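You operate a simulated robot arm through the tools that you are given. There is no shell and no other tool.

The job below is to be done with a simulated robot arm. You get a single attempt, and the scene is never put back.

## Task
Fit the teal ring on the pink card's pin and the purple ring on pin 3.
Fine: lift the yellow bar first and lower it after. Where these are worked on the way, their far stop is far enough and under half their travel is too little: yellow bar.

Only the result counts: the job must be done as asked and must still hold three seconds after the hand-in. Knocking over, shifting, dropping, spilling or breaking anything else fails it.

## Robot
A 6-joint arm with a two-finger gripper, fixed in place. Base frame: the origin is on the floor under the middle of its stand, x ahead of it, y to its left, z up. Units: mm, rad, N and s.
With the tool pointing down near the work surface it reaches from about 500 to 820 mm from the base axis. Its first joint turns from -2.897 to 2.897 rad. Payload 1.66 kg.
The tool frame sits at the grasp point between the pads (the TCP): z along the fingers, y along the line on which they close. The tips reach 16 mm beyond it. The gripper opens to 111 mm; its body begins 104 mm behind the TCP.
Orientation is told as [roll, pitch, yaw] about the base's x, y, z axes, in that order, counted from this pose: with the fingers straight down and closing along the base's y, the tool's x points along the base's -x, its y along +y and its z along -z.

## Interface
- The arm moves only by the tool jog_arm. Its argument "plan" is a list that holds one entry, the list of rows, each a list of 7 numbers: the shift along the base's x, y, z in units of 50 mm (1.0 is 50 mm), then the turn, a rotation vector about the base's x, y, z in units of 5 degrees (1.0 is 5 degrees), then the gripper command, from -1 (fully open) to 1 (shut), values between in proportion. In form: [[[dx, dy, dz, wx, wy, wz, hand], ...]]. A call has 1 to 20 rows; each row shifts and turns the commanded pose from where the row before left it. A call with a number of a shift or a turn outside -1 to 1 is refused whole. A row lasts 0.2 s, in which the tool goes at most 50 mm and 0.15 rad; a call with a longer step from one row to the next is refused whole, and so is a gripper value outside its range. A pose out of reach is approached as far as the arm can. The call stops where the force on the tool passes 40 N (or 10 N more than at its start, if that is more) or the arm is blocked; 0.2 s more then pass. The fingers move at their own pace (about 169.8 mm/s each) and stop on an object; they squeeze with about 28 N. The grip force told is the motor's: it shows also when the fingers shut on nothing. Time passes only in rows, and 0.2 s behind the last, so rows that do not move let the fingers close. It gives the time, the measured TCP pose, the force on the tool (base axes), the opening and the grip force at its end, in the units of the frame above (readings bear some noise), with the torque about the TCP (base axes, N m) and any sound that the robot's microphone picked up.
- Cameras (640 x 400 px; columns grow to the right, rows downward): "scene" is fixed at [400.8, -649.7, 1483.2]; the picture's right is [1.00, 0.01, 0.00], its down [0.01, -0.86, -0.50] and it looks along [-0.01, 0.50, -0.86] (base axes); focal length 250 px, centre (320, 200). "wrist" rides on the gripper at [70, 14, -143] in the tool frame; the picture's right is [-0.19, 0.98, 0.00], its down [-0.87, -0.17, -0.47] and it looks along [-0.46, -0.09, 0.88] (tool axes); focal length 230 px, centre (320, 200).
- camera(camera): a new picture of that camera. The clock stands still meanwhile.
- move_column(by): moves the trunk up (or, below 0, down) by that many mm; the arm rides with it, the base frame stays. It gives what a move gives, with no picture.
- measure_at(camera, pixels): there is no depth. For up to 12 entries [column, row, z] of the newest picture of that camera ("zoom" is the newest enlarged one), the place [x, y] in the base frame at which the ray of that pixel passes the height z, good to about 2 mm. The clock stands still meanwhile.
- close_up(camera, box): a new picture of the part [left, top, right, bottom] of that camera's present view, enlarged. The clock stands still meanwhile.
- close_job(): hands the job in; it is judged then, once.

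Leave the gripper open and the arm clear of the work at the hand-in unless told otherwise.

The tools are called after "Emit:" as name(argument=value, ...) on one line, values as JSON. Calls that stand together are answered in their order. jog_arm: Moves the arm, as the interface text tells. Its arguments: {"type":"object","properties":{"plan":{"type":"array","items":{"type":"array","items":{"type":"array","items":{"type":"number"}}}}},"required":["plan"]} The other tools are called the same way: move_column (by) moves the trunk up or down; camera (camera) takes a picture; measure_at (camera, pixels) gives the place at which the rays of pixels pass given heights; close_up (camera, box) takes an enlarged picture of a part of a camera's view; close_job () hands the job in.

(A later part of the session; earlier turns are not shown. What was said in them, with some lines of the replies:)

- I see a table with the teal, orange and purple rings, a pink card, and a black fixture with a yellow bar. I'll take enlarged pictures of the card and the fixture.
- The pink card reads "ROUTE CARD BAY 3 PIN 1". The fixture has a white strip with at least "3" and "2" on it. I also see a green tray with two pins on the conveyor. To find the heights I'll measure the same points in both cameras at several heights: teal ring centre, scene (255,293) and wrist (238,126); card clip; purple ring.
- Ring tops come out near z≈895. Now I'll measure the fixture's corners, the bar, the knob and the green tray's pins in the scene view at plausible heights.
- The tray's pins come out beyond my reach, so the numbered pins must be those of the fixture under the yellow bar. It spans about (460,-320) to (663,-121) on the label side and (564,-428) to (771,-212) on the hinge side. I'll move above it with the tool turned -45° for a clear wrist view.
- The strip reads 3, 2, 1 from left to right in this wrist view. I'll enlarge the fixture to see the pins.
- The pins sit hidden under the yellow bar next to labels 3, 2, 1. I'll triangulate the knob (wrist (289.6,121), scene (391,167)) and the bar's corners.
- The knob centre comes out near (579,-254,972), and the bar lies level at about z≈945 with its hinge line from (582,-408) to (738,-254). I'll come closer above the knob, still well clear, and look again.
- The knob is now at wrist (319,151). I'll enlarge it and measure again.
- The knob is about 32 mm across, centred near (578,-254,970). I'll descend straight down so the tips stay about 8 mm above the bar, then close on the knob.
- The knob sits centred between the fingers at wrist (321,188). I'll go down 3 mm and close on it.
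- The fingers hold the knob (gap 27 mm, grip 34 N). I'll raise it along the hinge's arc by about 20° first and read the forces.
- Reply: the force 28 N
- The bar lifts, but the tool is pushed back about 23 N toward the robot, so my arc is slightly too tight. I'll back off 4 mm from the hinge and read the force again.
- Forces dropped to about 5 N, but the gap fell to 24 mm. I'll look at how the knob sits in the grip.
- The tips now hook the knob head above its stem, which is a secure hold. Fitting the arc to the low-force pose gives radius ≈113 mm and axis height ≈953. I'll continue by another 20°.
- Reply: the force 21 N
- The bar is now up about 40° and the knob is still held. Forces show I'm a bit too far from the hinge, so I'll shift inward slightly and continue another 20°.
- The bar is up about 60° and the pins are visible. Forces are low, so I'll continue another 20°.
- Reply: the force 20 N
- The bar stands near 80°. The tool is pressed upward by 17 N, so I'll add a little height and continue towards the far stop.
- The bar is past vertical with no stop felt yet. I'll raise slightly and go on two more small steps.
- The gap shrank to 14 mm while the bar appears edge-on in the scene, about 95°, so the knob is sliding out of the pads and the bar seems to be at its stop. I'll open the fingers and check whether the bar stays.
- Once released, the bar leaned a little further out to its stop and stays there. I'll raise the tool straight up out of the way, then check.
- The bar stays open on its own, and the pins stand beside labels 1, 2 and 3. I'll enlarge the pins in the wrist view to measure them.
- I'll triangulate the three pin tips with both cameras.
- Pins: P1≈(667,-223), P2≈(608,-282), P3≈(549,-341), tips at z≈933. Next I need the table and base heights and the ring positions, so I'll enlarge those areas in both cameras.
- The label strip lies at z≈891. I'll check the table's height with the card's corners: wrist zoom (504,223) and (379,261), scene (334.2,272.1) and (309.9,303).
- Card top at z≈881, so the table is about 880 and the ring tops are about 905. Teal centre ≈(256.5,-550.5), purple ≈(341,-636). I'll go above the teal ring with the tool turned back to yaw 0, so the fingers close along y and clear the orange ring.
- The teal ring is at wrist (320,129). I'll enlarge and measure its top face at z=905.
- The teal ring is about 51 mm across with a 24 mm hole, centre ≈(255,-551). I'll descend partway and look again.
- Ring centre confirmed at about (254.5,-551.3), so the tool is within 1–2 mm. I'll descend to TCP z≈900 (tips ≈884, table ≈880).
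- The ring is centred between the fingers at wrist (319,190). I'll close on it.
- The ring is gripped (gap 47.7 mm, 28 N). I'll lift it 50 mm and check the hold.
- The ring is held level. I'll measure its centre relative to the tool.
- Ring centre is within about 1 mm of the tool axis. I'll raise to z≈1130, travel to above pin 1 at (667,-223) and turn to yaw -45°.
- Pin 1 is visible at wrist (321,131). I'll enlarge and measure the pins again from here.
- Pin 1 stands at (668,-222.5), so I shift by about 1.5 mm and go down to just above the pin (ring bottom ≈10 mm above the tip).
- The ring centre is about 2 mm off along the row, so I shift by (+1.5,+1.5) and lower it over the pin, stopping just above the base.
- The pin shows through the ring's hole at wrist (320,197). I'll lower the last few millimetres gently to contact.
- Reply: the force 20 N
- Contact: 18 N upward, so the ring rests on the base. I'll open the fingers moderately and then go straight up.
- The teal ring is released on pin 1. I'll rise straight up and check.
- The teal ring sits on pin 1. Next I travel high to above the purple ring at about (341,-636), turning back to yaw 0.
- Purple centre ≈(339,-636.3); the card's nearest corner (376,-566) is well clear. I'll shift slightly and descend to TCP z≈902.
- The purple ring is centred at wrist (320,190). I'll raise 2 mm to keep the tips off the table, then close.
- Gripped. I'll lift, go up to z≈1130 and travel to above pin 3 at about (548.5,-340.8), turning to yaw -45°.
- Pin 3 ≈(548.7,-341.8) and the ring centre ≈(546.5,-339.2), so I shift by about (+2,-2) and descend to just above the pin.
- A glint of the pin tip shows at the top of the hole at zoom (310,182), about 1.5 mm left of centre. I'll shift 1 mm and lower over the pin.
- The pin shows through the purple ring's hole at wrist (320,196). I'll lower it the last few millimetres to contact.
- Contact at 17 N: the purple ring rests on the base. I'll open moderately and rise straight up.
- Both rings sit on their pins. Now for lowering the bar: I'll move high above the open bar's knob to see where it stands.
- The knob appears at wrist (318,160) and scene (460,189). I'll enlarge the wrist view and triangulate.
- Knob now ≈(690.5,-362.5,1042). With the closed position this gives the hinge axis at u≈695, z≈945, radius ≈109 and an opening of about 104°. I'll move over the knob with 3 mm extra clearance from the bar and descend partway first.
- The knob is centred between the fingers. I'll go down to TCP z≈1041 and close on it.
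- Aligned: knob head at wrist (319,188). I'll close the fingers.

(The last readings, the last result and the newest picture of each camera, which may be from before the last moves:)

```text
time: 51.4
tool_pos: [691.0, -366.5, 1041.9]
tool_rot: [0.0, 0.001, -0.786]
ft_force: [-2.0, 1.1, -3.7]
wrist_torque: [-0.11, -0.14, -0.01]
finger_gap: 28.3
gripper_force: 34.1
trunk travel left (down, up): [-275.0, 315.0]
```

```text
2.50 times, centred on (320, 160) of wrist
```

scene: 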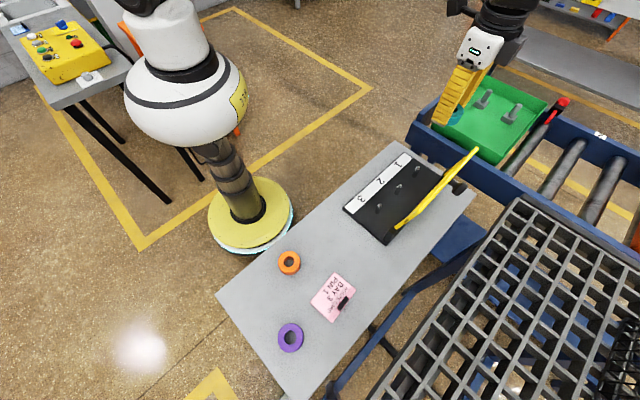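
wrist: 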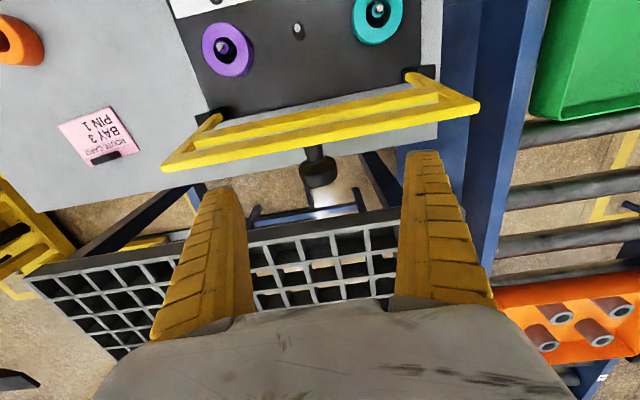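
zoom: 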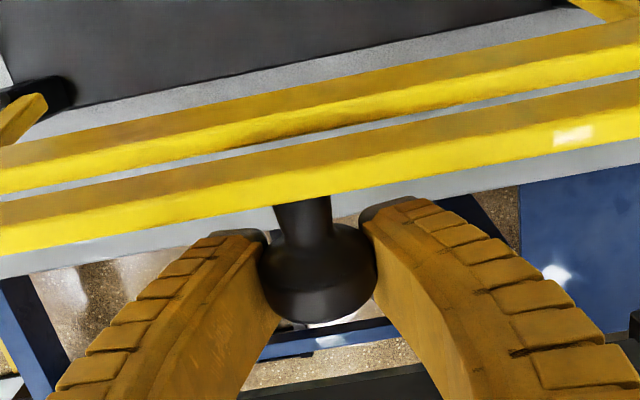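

A firm, low-force grip (gap 28 mm). I'll follow the arc back, first about 21° toward vertical.

Emit:
jog_arm(plan=[[[-0.1263, 0.1263, 0.088, 0, 0, 0, 1], [-0.1314, 0.1314, 0.0712, 0, 0, 0, 1], [-0.1355, 0.1355, 0.0542, 0, 0, 0, 1], [-0.1383, 0.1383, 0.0366, 0, 0, 0, 1], [0, 0, 0, 0, 0, 0, 1]]])

Emit:
close_up(camera="wrist", box=[220, 80, 420, 240])

Emit:
close_up(camera="scene", box=[390, 110, 510, 220])

```text
time: 52.6
tool_pos: [665.2, -339.8, 1052.0]
tool_rot: [0.0, 0.002, -0.785]
ft_force: [1.8, -6.4, -22.3]
wrist_torque: [-0.7, -0.73, -0.04]
finger_gap: 26.8
gripper_force: 33.6
trunk travel left (down, up): [-275.0, 315.0]
```

```text
2.50 times, centred on (320, 160) of wrist
```

zoom: 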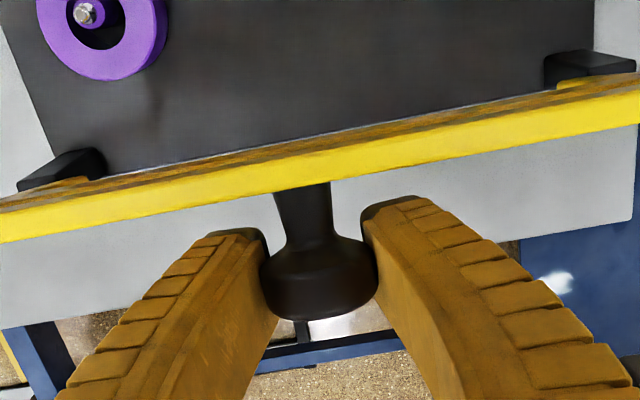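

```text
3.64 times, centred on (450, 165) of scene
```

zoom: 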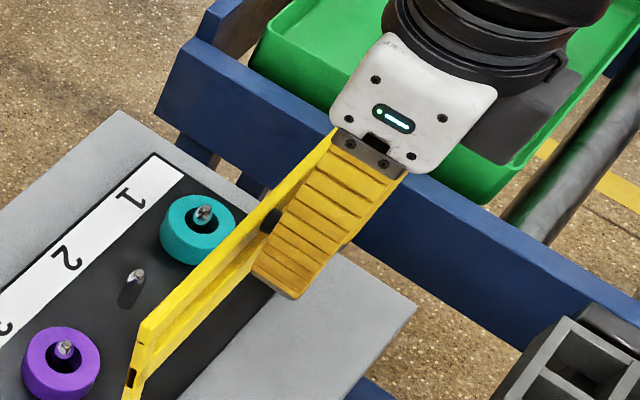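

The tool is pulled down 22 N, so I'm slightly high. I'll come down 3 mm and continue past vertical.

Emit:
jog_arm(plan=[[[0, 0, -0.06, 0, 0, 0, 1], [-0.1401, 0.1401, 0.0, 0, 0, 0, 1], [-0.1407, 0.1407, -0.01, 0, 0, 0, 1], [-0.1403, 0.1403, -0.0272, 0, 0, 0, 1], [-0.1386, 0.1386, -0.0354, 0, 0, 0, 1], [0, 0, 0, 0, 0, 0, 1]]])

Emit:
close_up(camera="wrist", box=[220, 80, 420, 240])

Emit:
close_up(camera="scene", box=[370, 110, 490, 220])

```text
time: 54.0
tool_pos: [637.7, -312.5, 1045.3]
tool_rot: [0.0, 0.001, -0.786]
ft_force: [12.2, -8.5, -16.0]
wrist_torque: [-0.85, -0.84, 0.02]
finger_gap: 26.5
gripper_force: 34.3
trunk travel left (down, up): [-275.0, 315.0]
```

```text
2.50 times, centred on (320, 160) of wrist
```

zoom: 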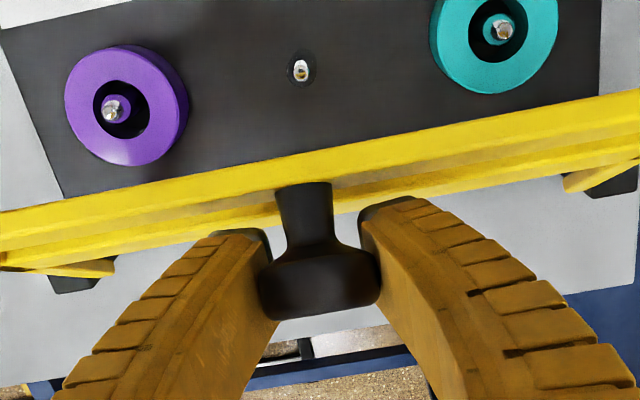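

```text
3.64 times, centred on (430, 165) of scene
```

zoom: 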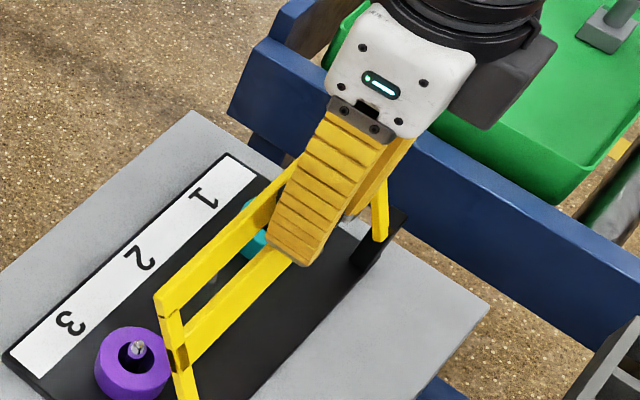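

The bar is past vertical on its way down. The tool is still slightly too far out, so I'll bring it 4 mm in and continue another 20°.

Emit:
jog_arm(plan=[[[0.015, -0.015, -0.08, 0, 0, 0, 1], [-0.1356, 0.1356, -0.0528, 0, 0, 0, 1], [-0.1316, 0.1316, -0.07, 0, 0, 0, 1], [-0.1268, 0.1268, -0.0866, 0, 0, 0, 1], [-0.1206, 0.1206, -0.1026, 0, 0, 0, 1], [0, 0, 0, 0, 0, 0, 1]]])

Emit:
close_up(camera="wrist", box=[220, 80, 420, 240])

Emit:
close_up(camera="scene", box=[360, 110, 480, 220])

```text
time: 55.4
tool_pos: [613.7, -287.0, 1025.1]
tool_rot: [0.0, 0.002, -0.784]
ft_force: [20.4, -14.5, -16.9]
wrist_torque: [-0.82, -0.85, -0.02]
finger_gap: 26.1
gripper_force: 34.1
trunk travel left (down, up): [-275.0, 315.0]
```

```text
2.50 times, centred on (320, 160) of wrist
```

zoom: 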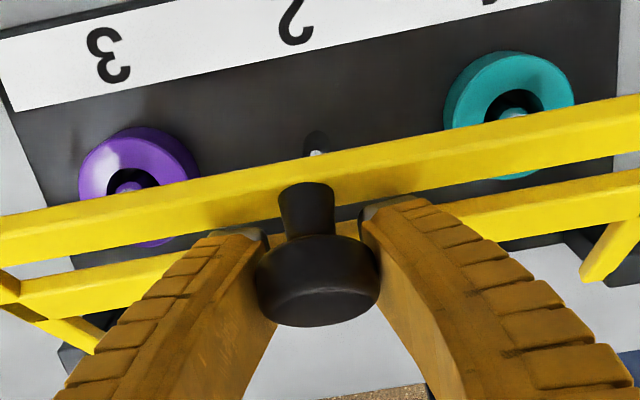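

```text
3.64 times, centred on (420, 165) of scene
```

zoom: 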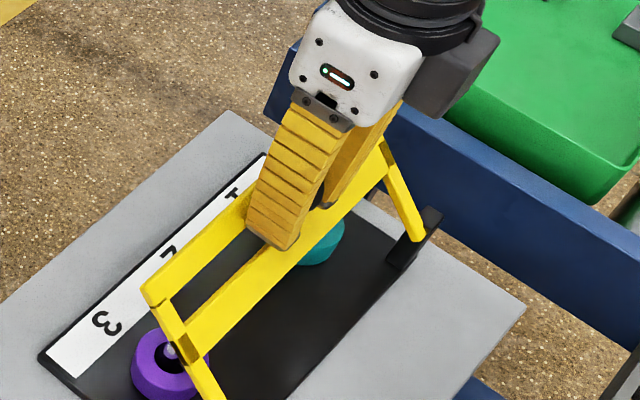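

The pull toward the hinge is about 28 N, so I'll relax inward by about 5 mm and read the forces before going on.

Emit:
jog_arm(plan=[[[0.04, -0.04, -0.08, 0, 0, 0, 1], [0, 0, 0, 0, 0, 0, 1]]])

Emit:
close_up(camera="wrist", box=[220, 80, 420, 240])

```text
time: 56.0
tool_pos: [613.2, -287.0, 1024.2]
tool_rot: [-0.001, 0.003, -0.783]
ft_force: [8.4, 1.4, 2.2]
wrist_torque: [-0.39, -0.41, -0.03]
finger_gap: 27.4
gripper_force: 34.3
trunk travel left (down, up): [-275.0, 315.0]
```

```text
2.50 times, centred on (320, 160) of wrist
```

zoom: 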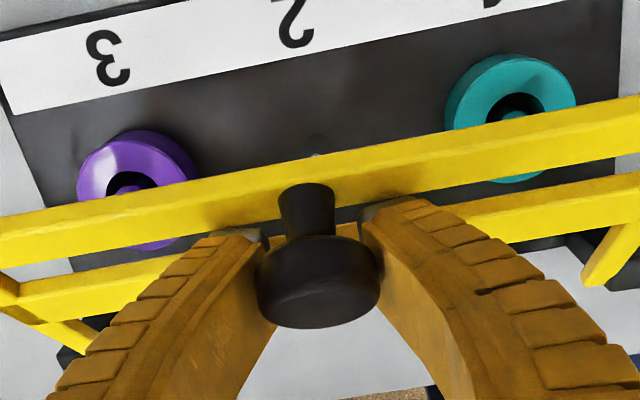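

The measured position is set by the hinge, and my command now matches it (small forces). I'll continue 15° further down the arc.

Emit:
jog_arm(plan=[[[-0.099, 0.099, -0.118, 0, 0, 0, 1], [-0.092, 0.092, -0.13, 0, 0, 0, 1], [-0.083, 0.083, -0.14, 0, 0, 0, 1], [0, 0, 0, 0, 0, 0, 1]]])

Emit:
close_up(camera="wrist", box=[220, 80, 420, 240])

Emit:
close_up(camera="scene", box=[350, 110, 470, 220])

```text
time: 57.0
tool_pos: [601.6, -275.6, 1002.8]
tool_rot: [0.0, 0.001, -0.786]
ft_force: [24.7, -12.9, -10.5]
wrist_torque: [-0.72, -0.7, -0.13]
finger_gap: 26.3
gripper_force: 33.9
trunk travel left (down, up): [-275.0, 315.0]
```

```text
2.50 times, centred on (320, 160) of wrist
```

zoom: 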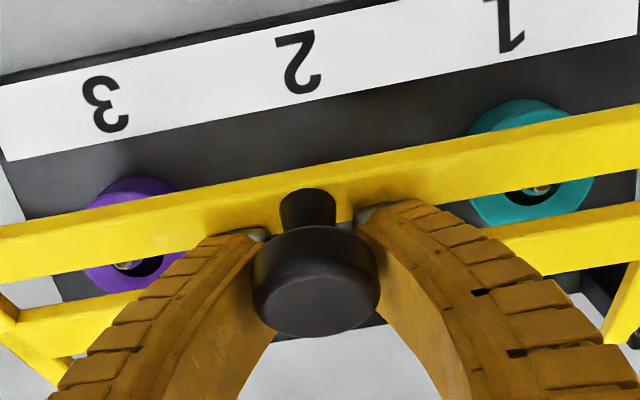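

```text
3.64 times, centred on (410, 165) of scene
```

zoom: 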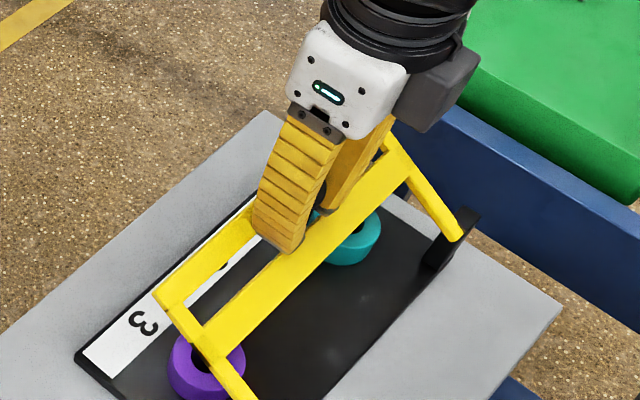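

The bar is about 27° open. The knob has slid up between the fingers, so I'll relax inward by 5 mm, then guide it down further, keeping the tips above the bar.

Emit:
jog_arm(plan=[[[0.08, -0.045, -0.066, 0, 0, 0, 1], [-0.085, 0.085, -0.186, 0, 0, 0, 1], [-0.071, 0.071, -0.196, 0, 0, 0, 1], [0, 0, 0, 0, 0, 0, 1]]])

Emit:
close_up(camera="wrist", box=[220, 80, 420, 240])

Emit:
close_up(camera="scene", box=[350, 110, 470, 220])

```text
time: 58.0
tool_pos: [595.0, -268.6, 984.1]
tool_rot: [-0.001, 0.0, -0.785]
ft_force: [6.4, -6.6, 0.3]
wrist_torque: [-0.37, -0.35, -0.05]
finger_gap: 25.3
gripper_force: 34.2
trunk travel left (down, up): [-275.0, 315.0]
```

```text
2.50 times, centred on (320, 160) of wrist
```

zoom: 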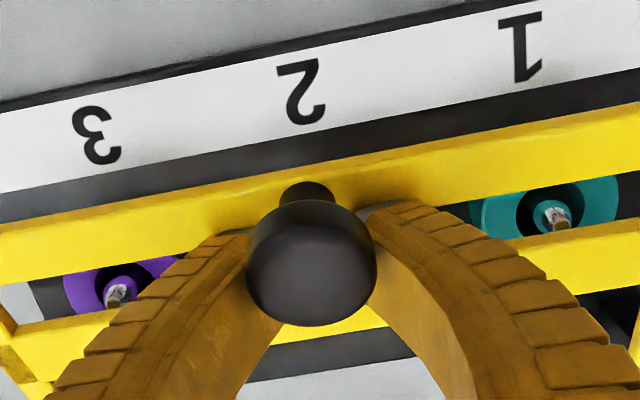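

```text
3.64 times, centred on (410, 165) of scene
```

zoom: 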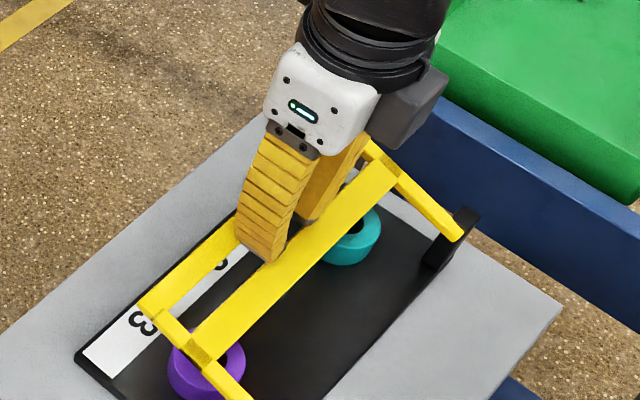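

The knob is now about 14° from closed and sits slightly toward the robot in the grip. I'll guide it down another 18 mm (tips stay above the bar), shifting a bit toward the robot to keep hold.

Emit:
jog_arm(plan=[[[-0.085, 0.085, -0.12, 0, 0, 0, 1], [-0.071, 0.071, -0.13, 0, 0, 0, 1], [-0.05, 0.05, -0.11, 0, 0, 0, 1], [0, 0, 0, 0, 0, 0, 1]]])

Emit:
close_up(camera="wrist", box=[220, 80, 420, 240])

Emit:
close_up(camera="scene", box=[350, 110, 470, 220])

```text
time: 58.6
tool_pos: [591.4, -267.2, 970.5]
tool_rot: [0.0, -0.007, -0.786]
ft_force: [13.9, -12.4, -0.1]
wrist_torque: [-0.55, -0.53, -0.01]
finger_gap: 25.9
gripper_force: 34.3
trunk travel left (down, up): [-275.0, 315.0]
stopped in row 2: the force on the tool passed its limit at 43 N (the readings are from after the stop); the commanded pose is now the measured one
```

```text
2.50 times, centred on (320, 160) of wrist
```

zoom: 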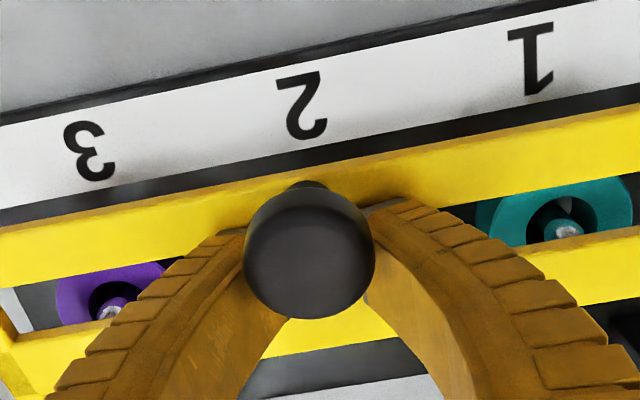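

```text
3.64 times, centred on (410, 165) of scene
```

zoom: 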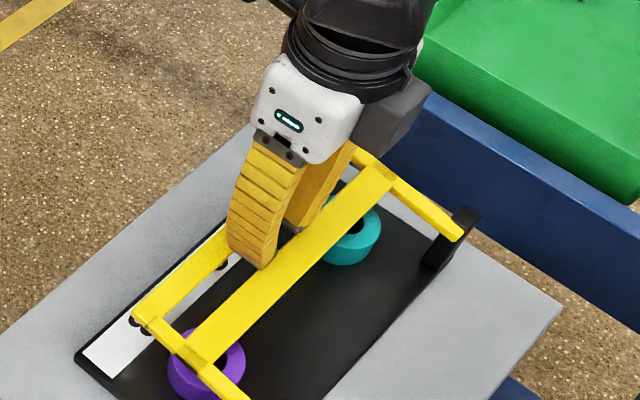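

The force limit stopped that move; the bar is about 7° from closed. I'll go straight down 5 mm more.

Emit:
jog_arm(plan=[[[0.01, -0.01, -0.05, 0, 0, 0, 1], [0, 0, -0.06, 0, 0, 0, 1], [0, 0, 0, 0, 0, 0, 1]]])

Emit:
close_up(camera="wrist", box=[220, 80, 420, 240])

```text
time: 59.4
tool_pos: [591.7, -266.0, 966.2]
tool_rot: [0.001, -0.004, -0.786]
ft_force: [16.3, -15.1, 1.6]
wrist_torque: [-0.69, -0.65, 0.01]
finger_gap: 26.3
gripper_force: 34.6
trunk travel left (down, up): [-275.0, 315.0]
```

```text
2.50 times, centred on (320, 160) of wrist
```

zoom: 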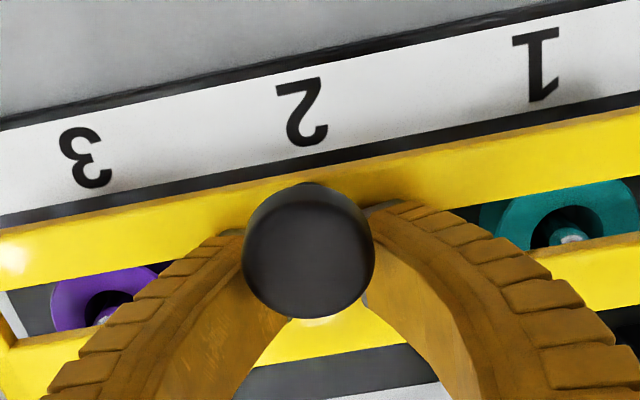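

The bar is only about 5° from closed. I'll open the fingers and let it settle onto its rest.

Emit:
jog_arm(plan=[[[0, 0, 0, 0, 0, 0, 0.3], [0, 0, 0, 0, 0, 0, -0.3], [0, 0, 0, 0, 0, 0, -0.6], [0, 0, 0, 0, 0, 0, -0.6]]])

Emit:
close_up(camera="wrist", box=[180, 80, 460, 280])

Emit:
close_up(camera="scene", box=[330, 120, 490, 250])

```text
time: 60.4
tool_pos: [590.4, -264.3, 967.7]
tool_rot: [0.001, -0.007, -0.787]
ft_force: [-0.5, -0.5, 0.9]
wrist_torque: [0.0, -0.01, -0.02]
finger_gap: 90.0
gripper_force: 1.2
trunk travel left (down, up): [-275.0, 315.0]
```

```text
2.00 times, centred on (320, 180) of wrist
```

zoom: 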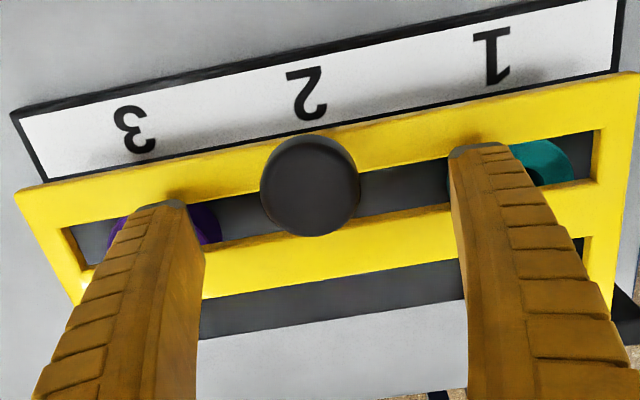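

```text
3.08 times, centred on (410, 185) of scene
```

zoom: 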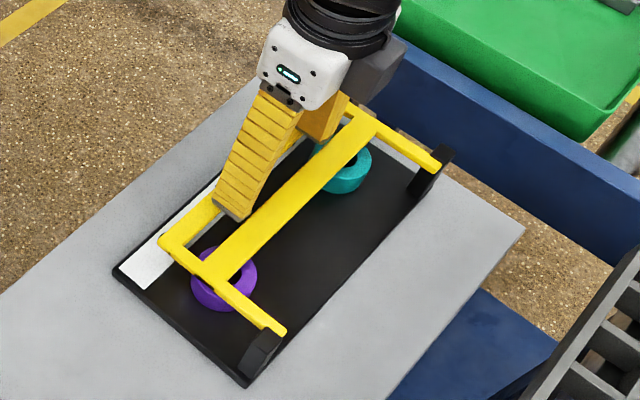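

The bar is down in its original place (corner at zoom (160,241) as at the start). I'll raise the arm straight up and away.

Emit:
jog_arm(plan=[[[0, 0, 0.2, 0, 0, 0, -0.6], [0, 0, 0.5, 0, 0, 0, -0.8], [0, 0, 0.8, 0, 0, 0, -1], [0, 0, 0.9, 0, 0, 0, -1], [0, 0, 0.9, 0, 0, 0, -1], [-0.5, 0.5, 0.6, 0, 0, 0, -1], [0, 0, 0, 0, 0, 0, -1]]])

Emit:
camera(camera="wrist")

Emit:
close_up(camera="scene", box=[330, 120, 490, 250])

Emit:
camera(camera="scene")

```text
time: 62.0
tool_pos: [562.2, -241.0, 1161.8]
tool_rot: [0.001, -0.008, -0.786]
ft_force: [-0.5, 0.4, -0.3]
wrist_torque: [-0.01, 0.01, 0.0]
finger_gap: 110.8
gripper_force: 0.0
trunk travel left (down, up): [-275.0, 315.0]
```

```text
taken
```

wrist: 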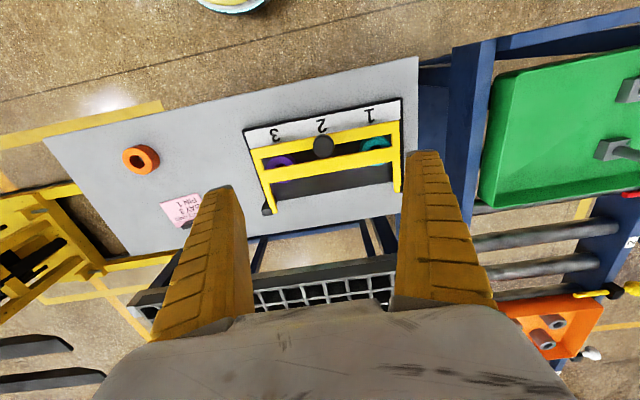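

```text
3.08 times, centred on (410, 185) of scene
```

zoom: 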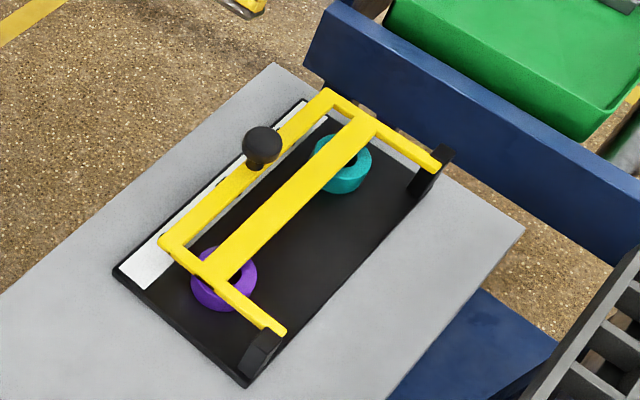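

```text
taken
```

scene: 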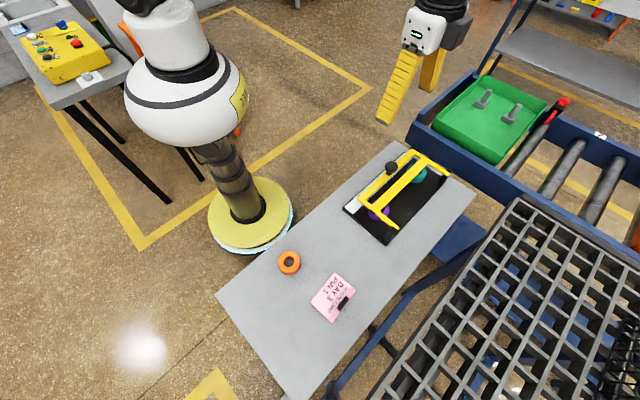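

The bar lies exactly as at the start (knob at zoom (261,145), corner (160,241)). The teal ring is on pin 1 and the purple ring on pin 3. The orange ring and the card are where they were, the gripper is open and the arm is clear. I'm handing the job in.

Emit:
close_job()

```text
The job is handed in.
```

I've handed the job in. The teal ring is on pin 1, as the pink card says, and the purple ring is on pin 3. The hand-in returned no verdict, so I'm going by the last pictures.

- **Yellow bar:** I lifted it past vertical, about 104° by my estimate, where it stayed open by itself. Afterwards I guided it back to about 5° from closed and released it. It dropped the last bit, and in the last scene picture it lies where it was at the start.
- **Pink card:** it reads "BAY 3 PIN 1". I took that as pin 1 on the numbered black fixture, because the tray pins on the conveyor were out of the arm's reach.
- **Force stop:** one move while lowering the bar stopped at 43 N, just over the limit. The pictures show nothing disturbed.
- **Everything else:** the orange ring and the card are where they were, the gripper is open and the arm is clear.
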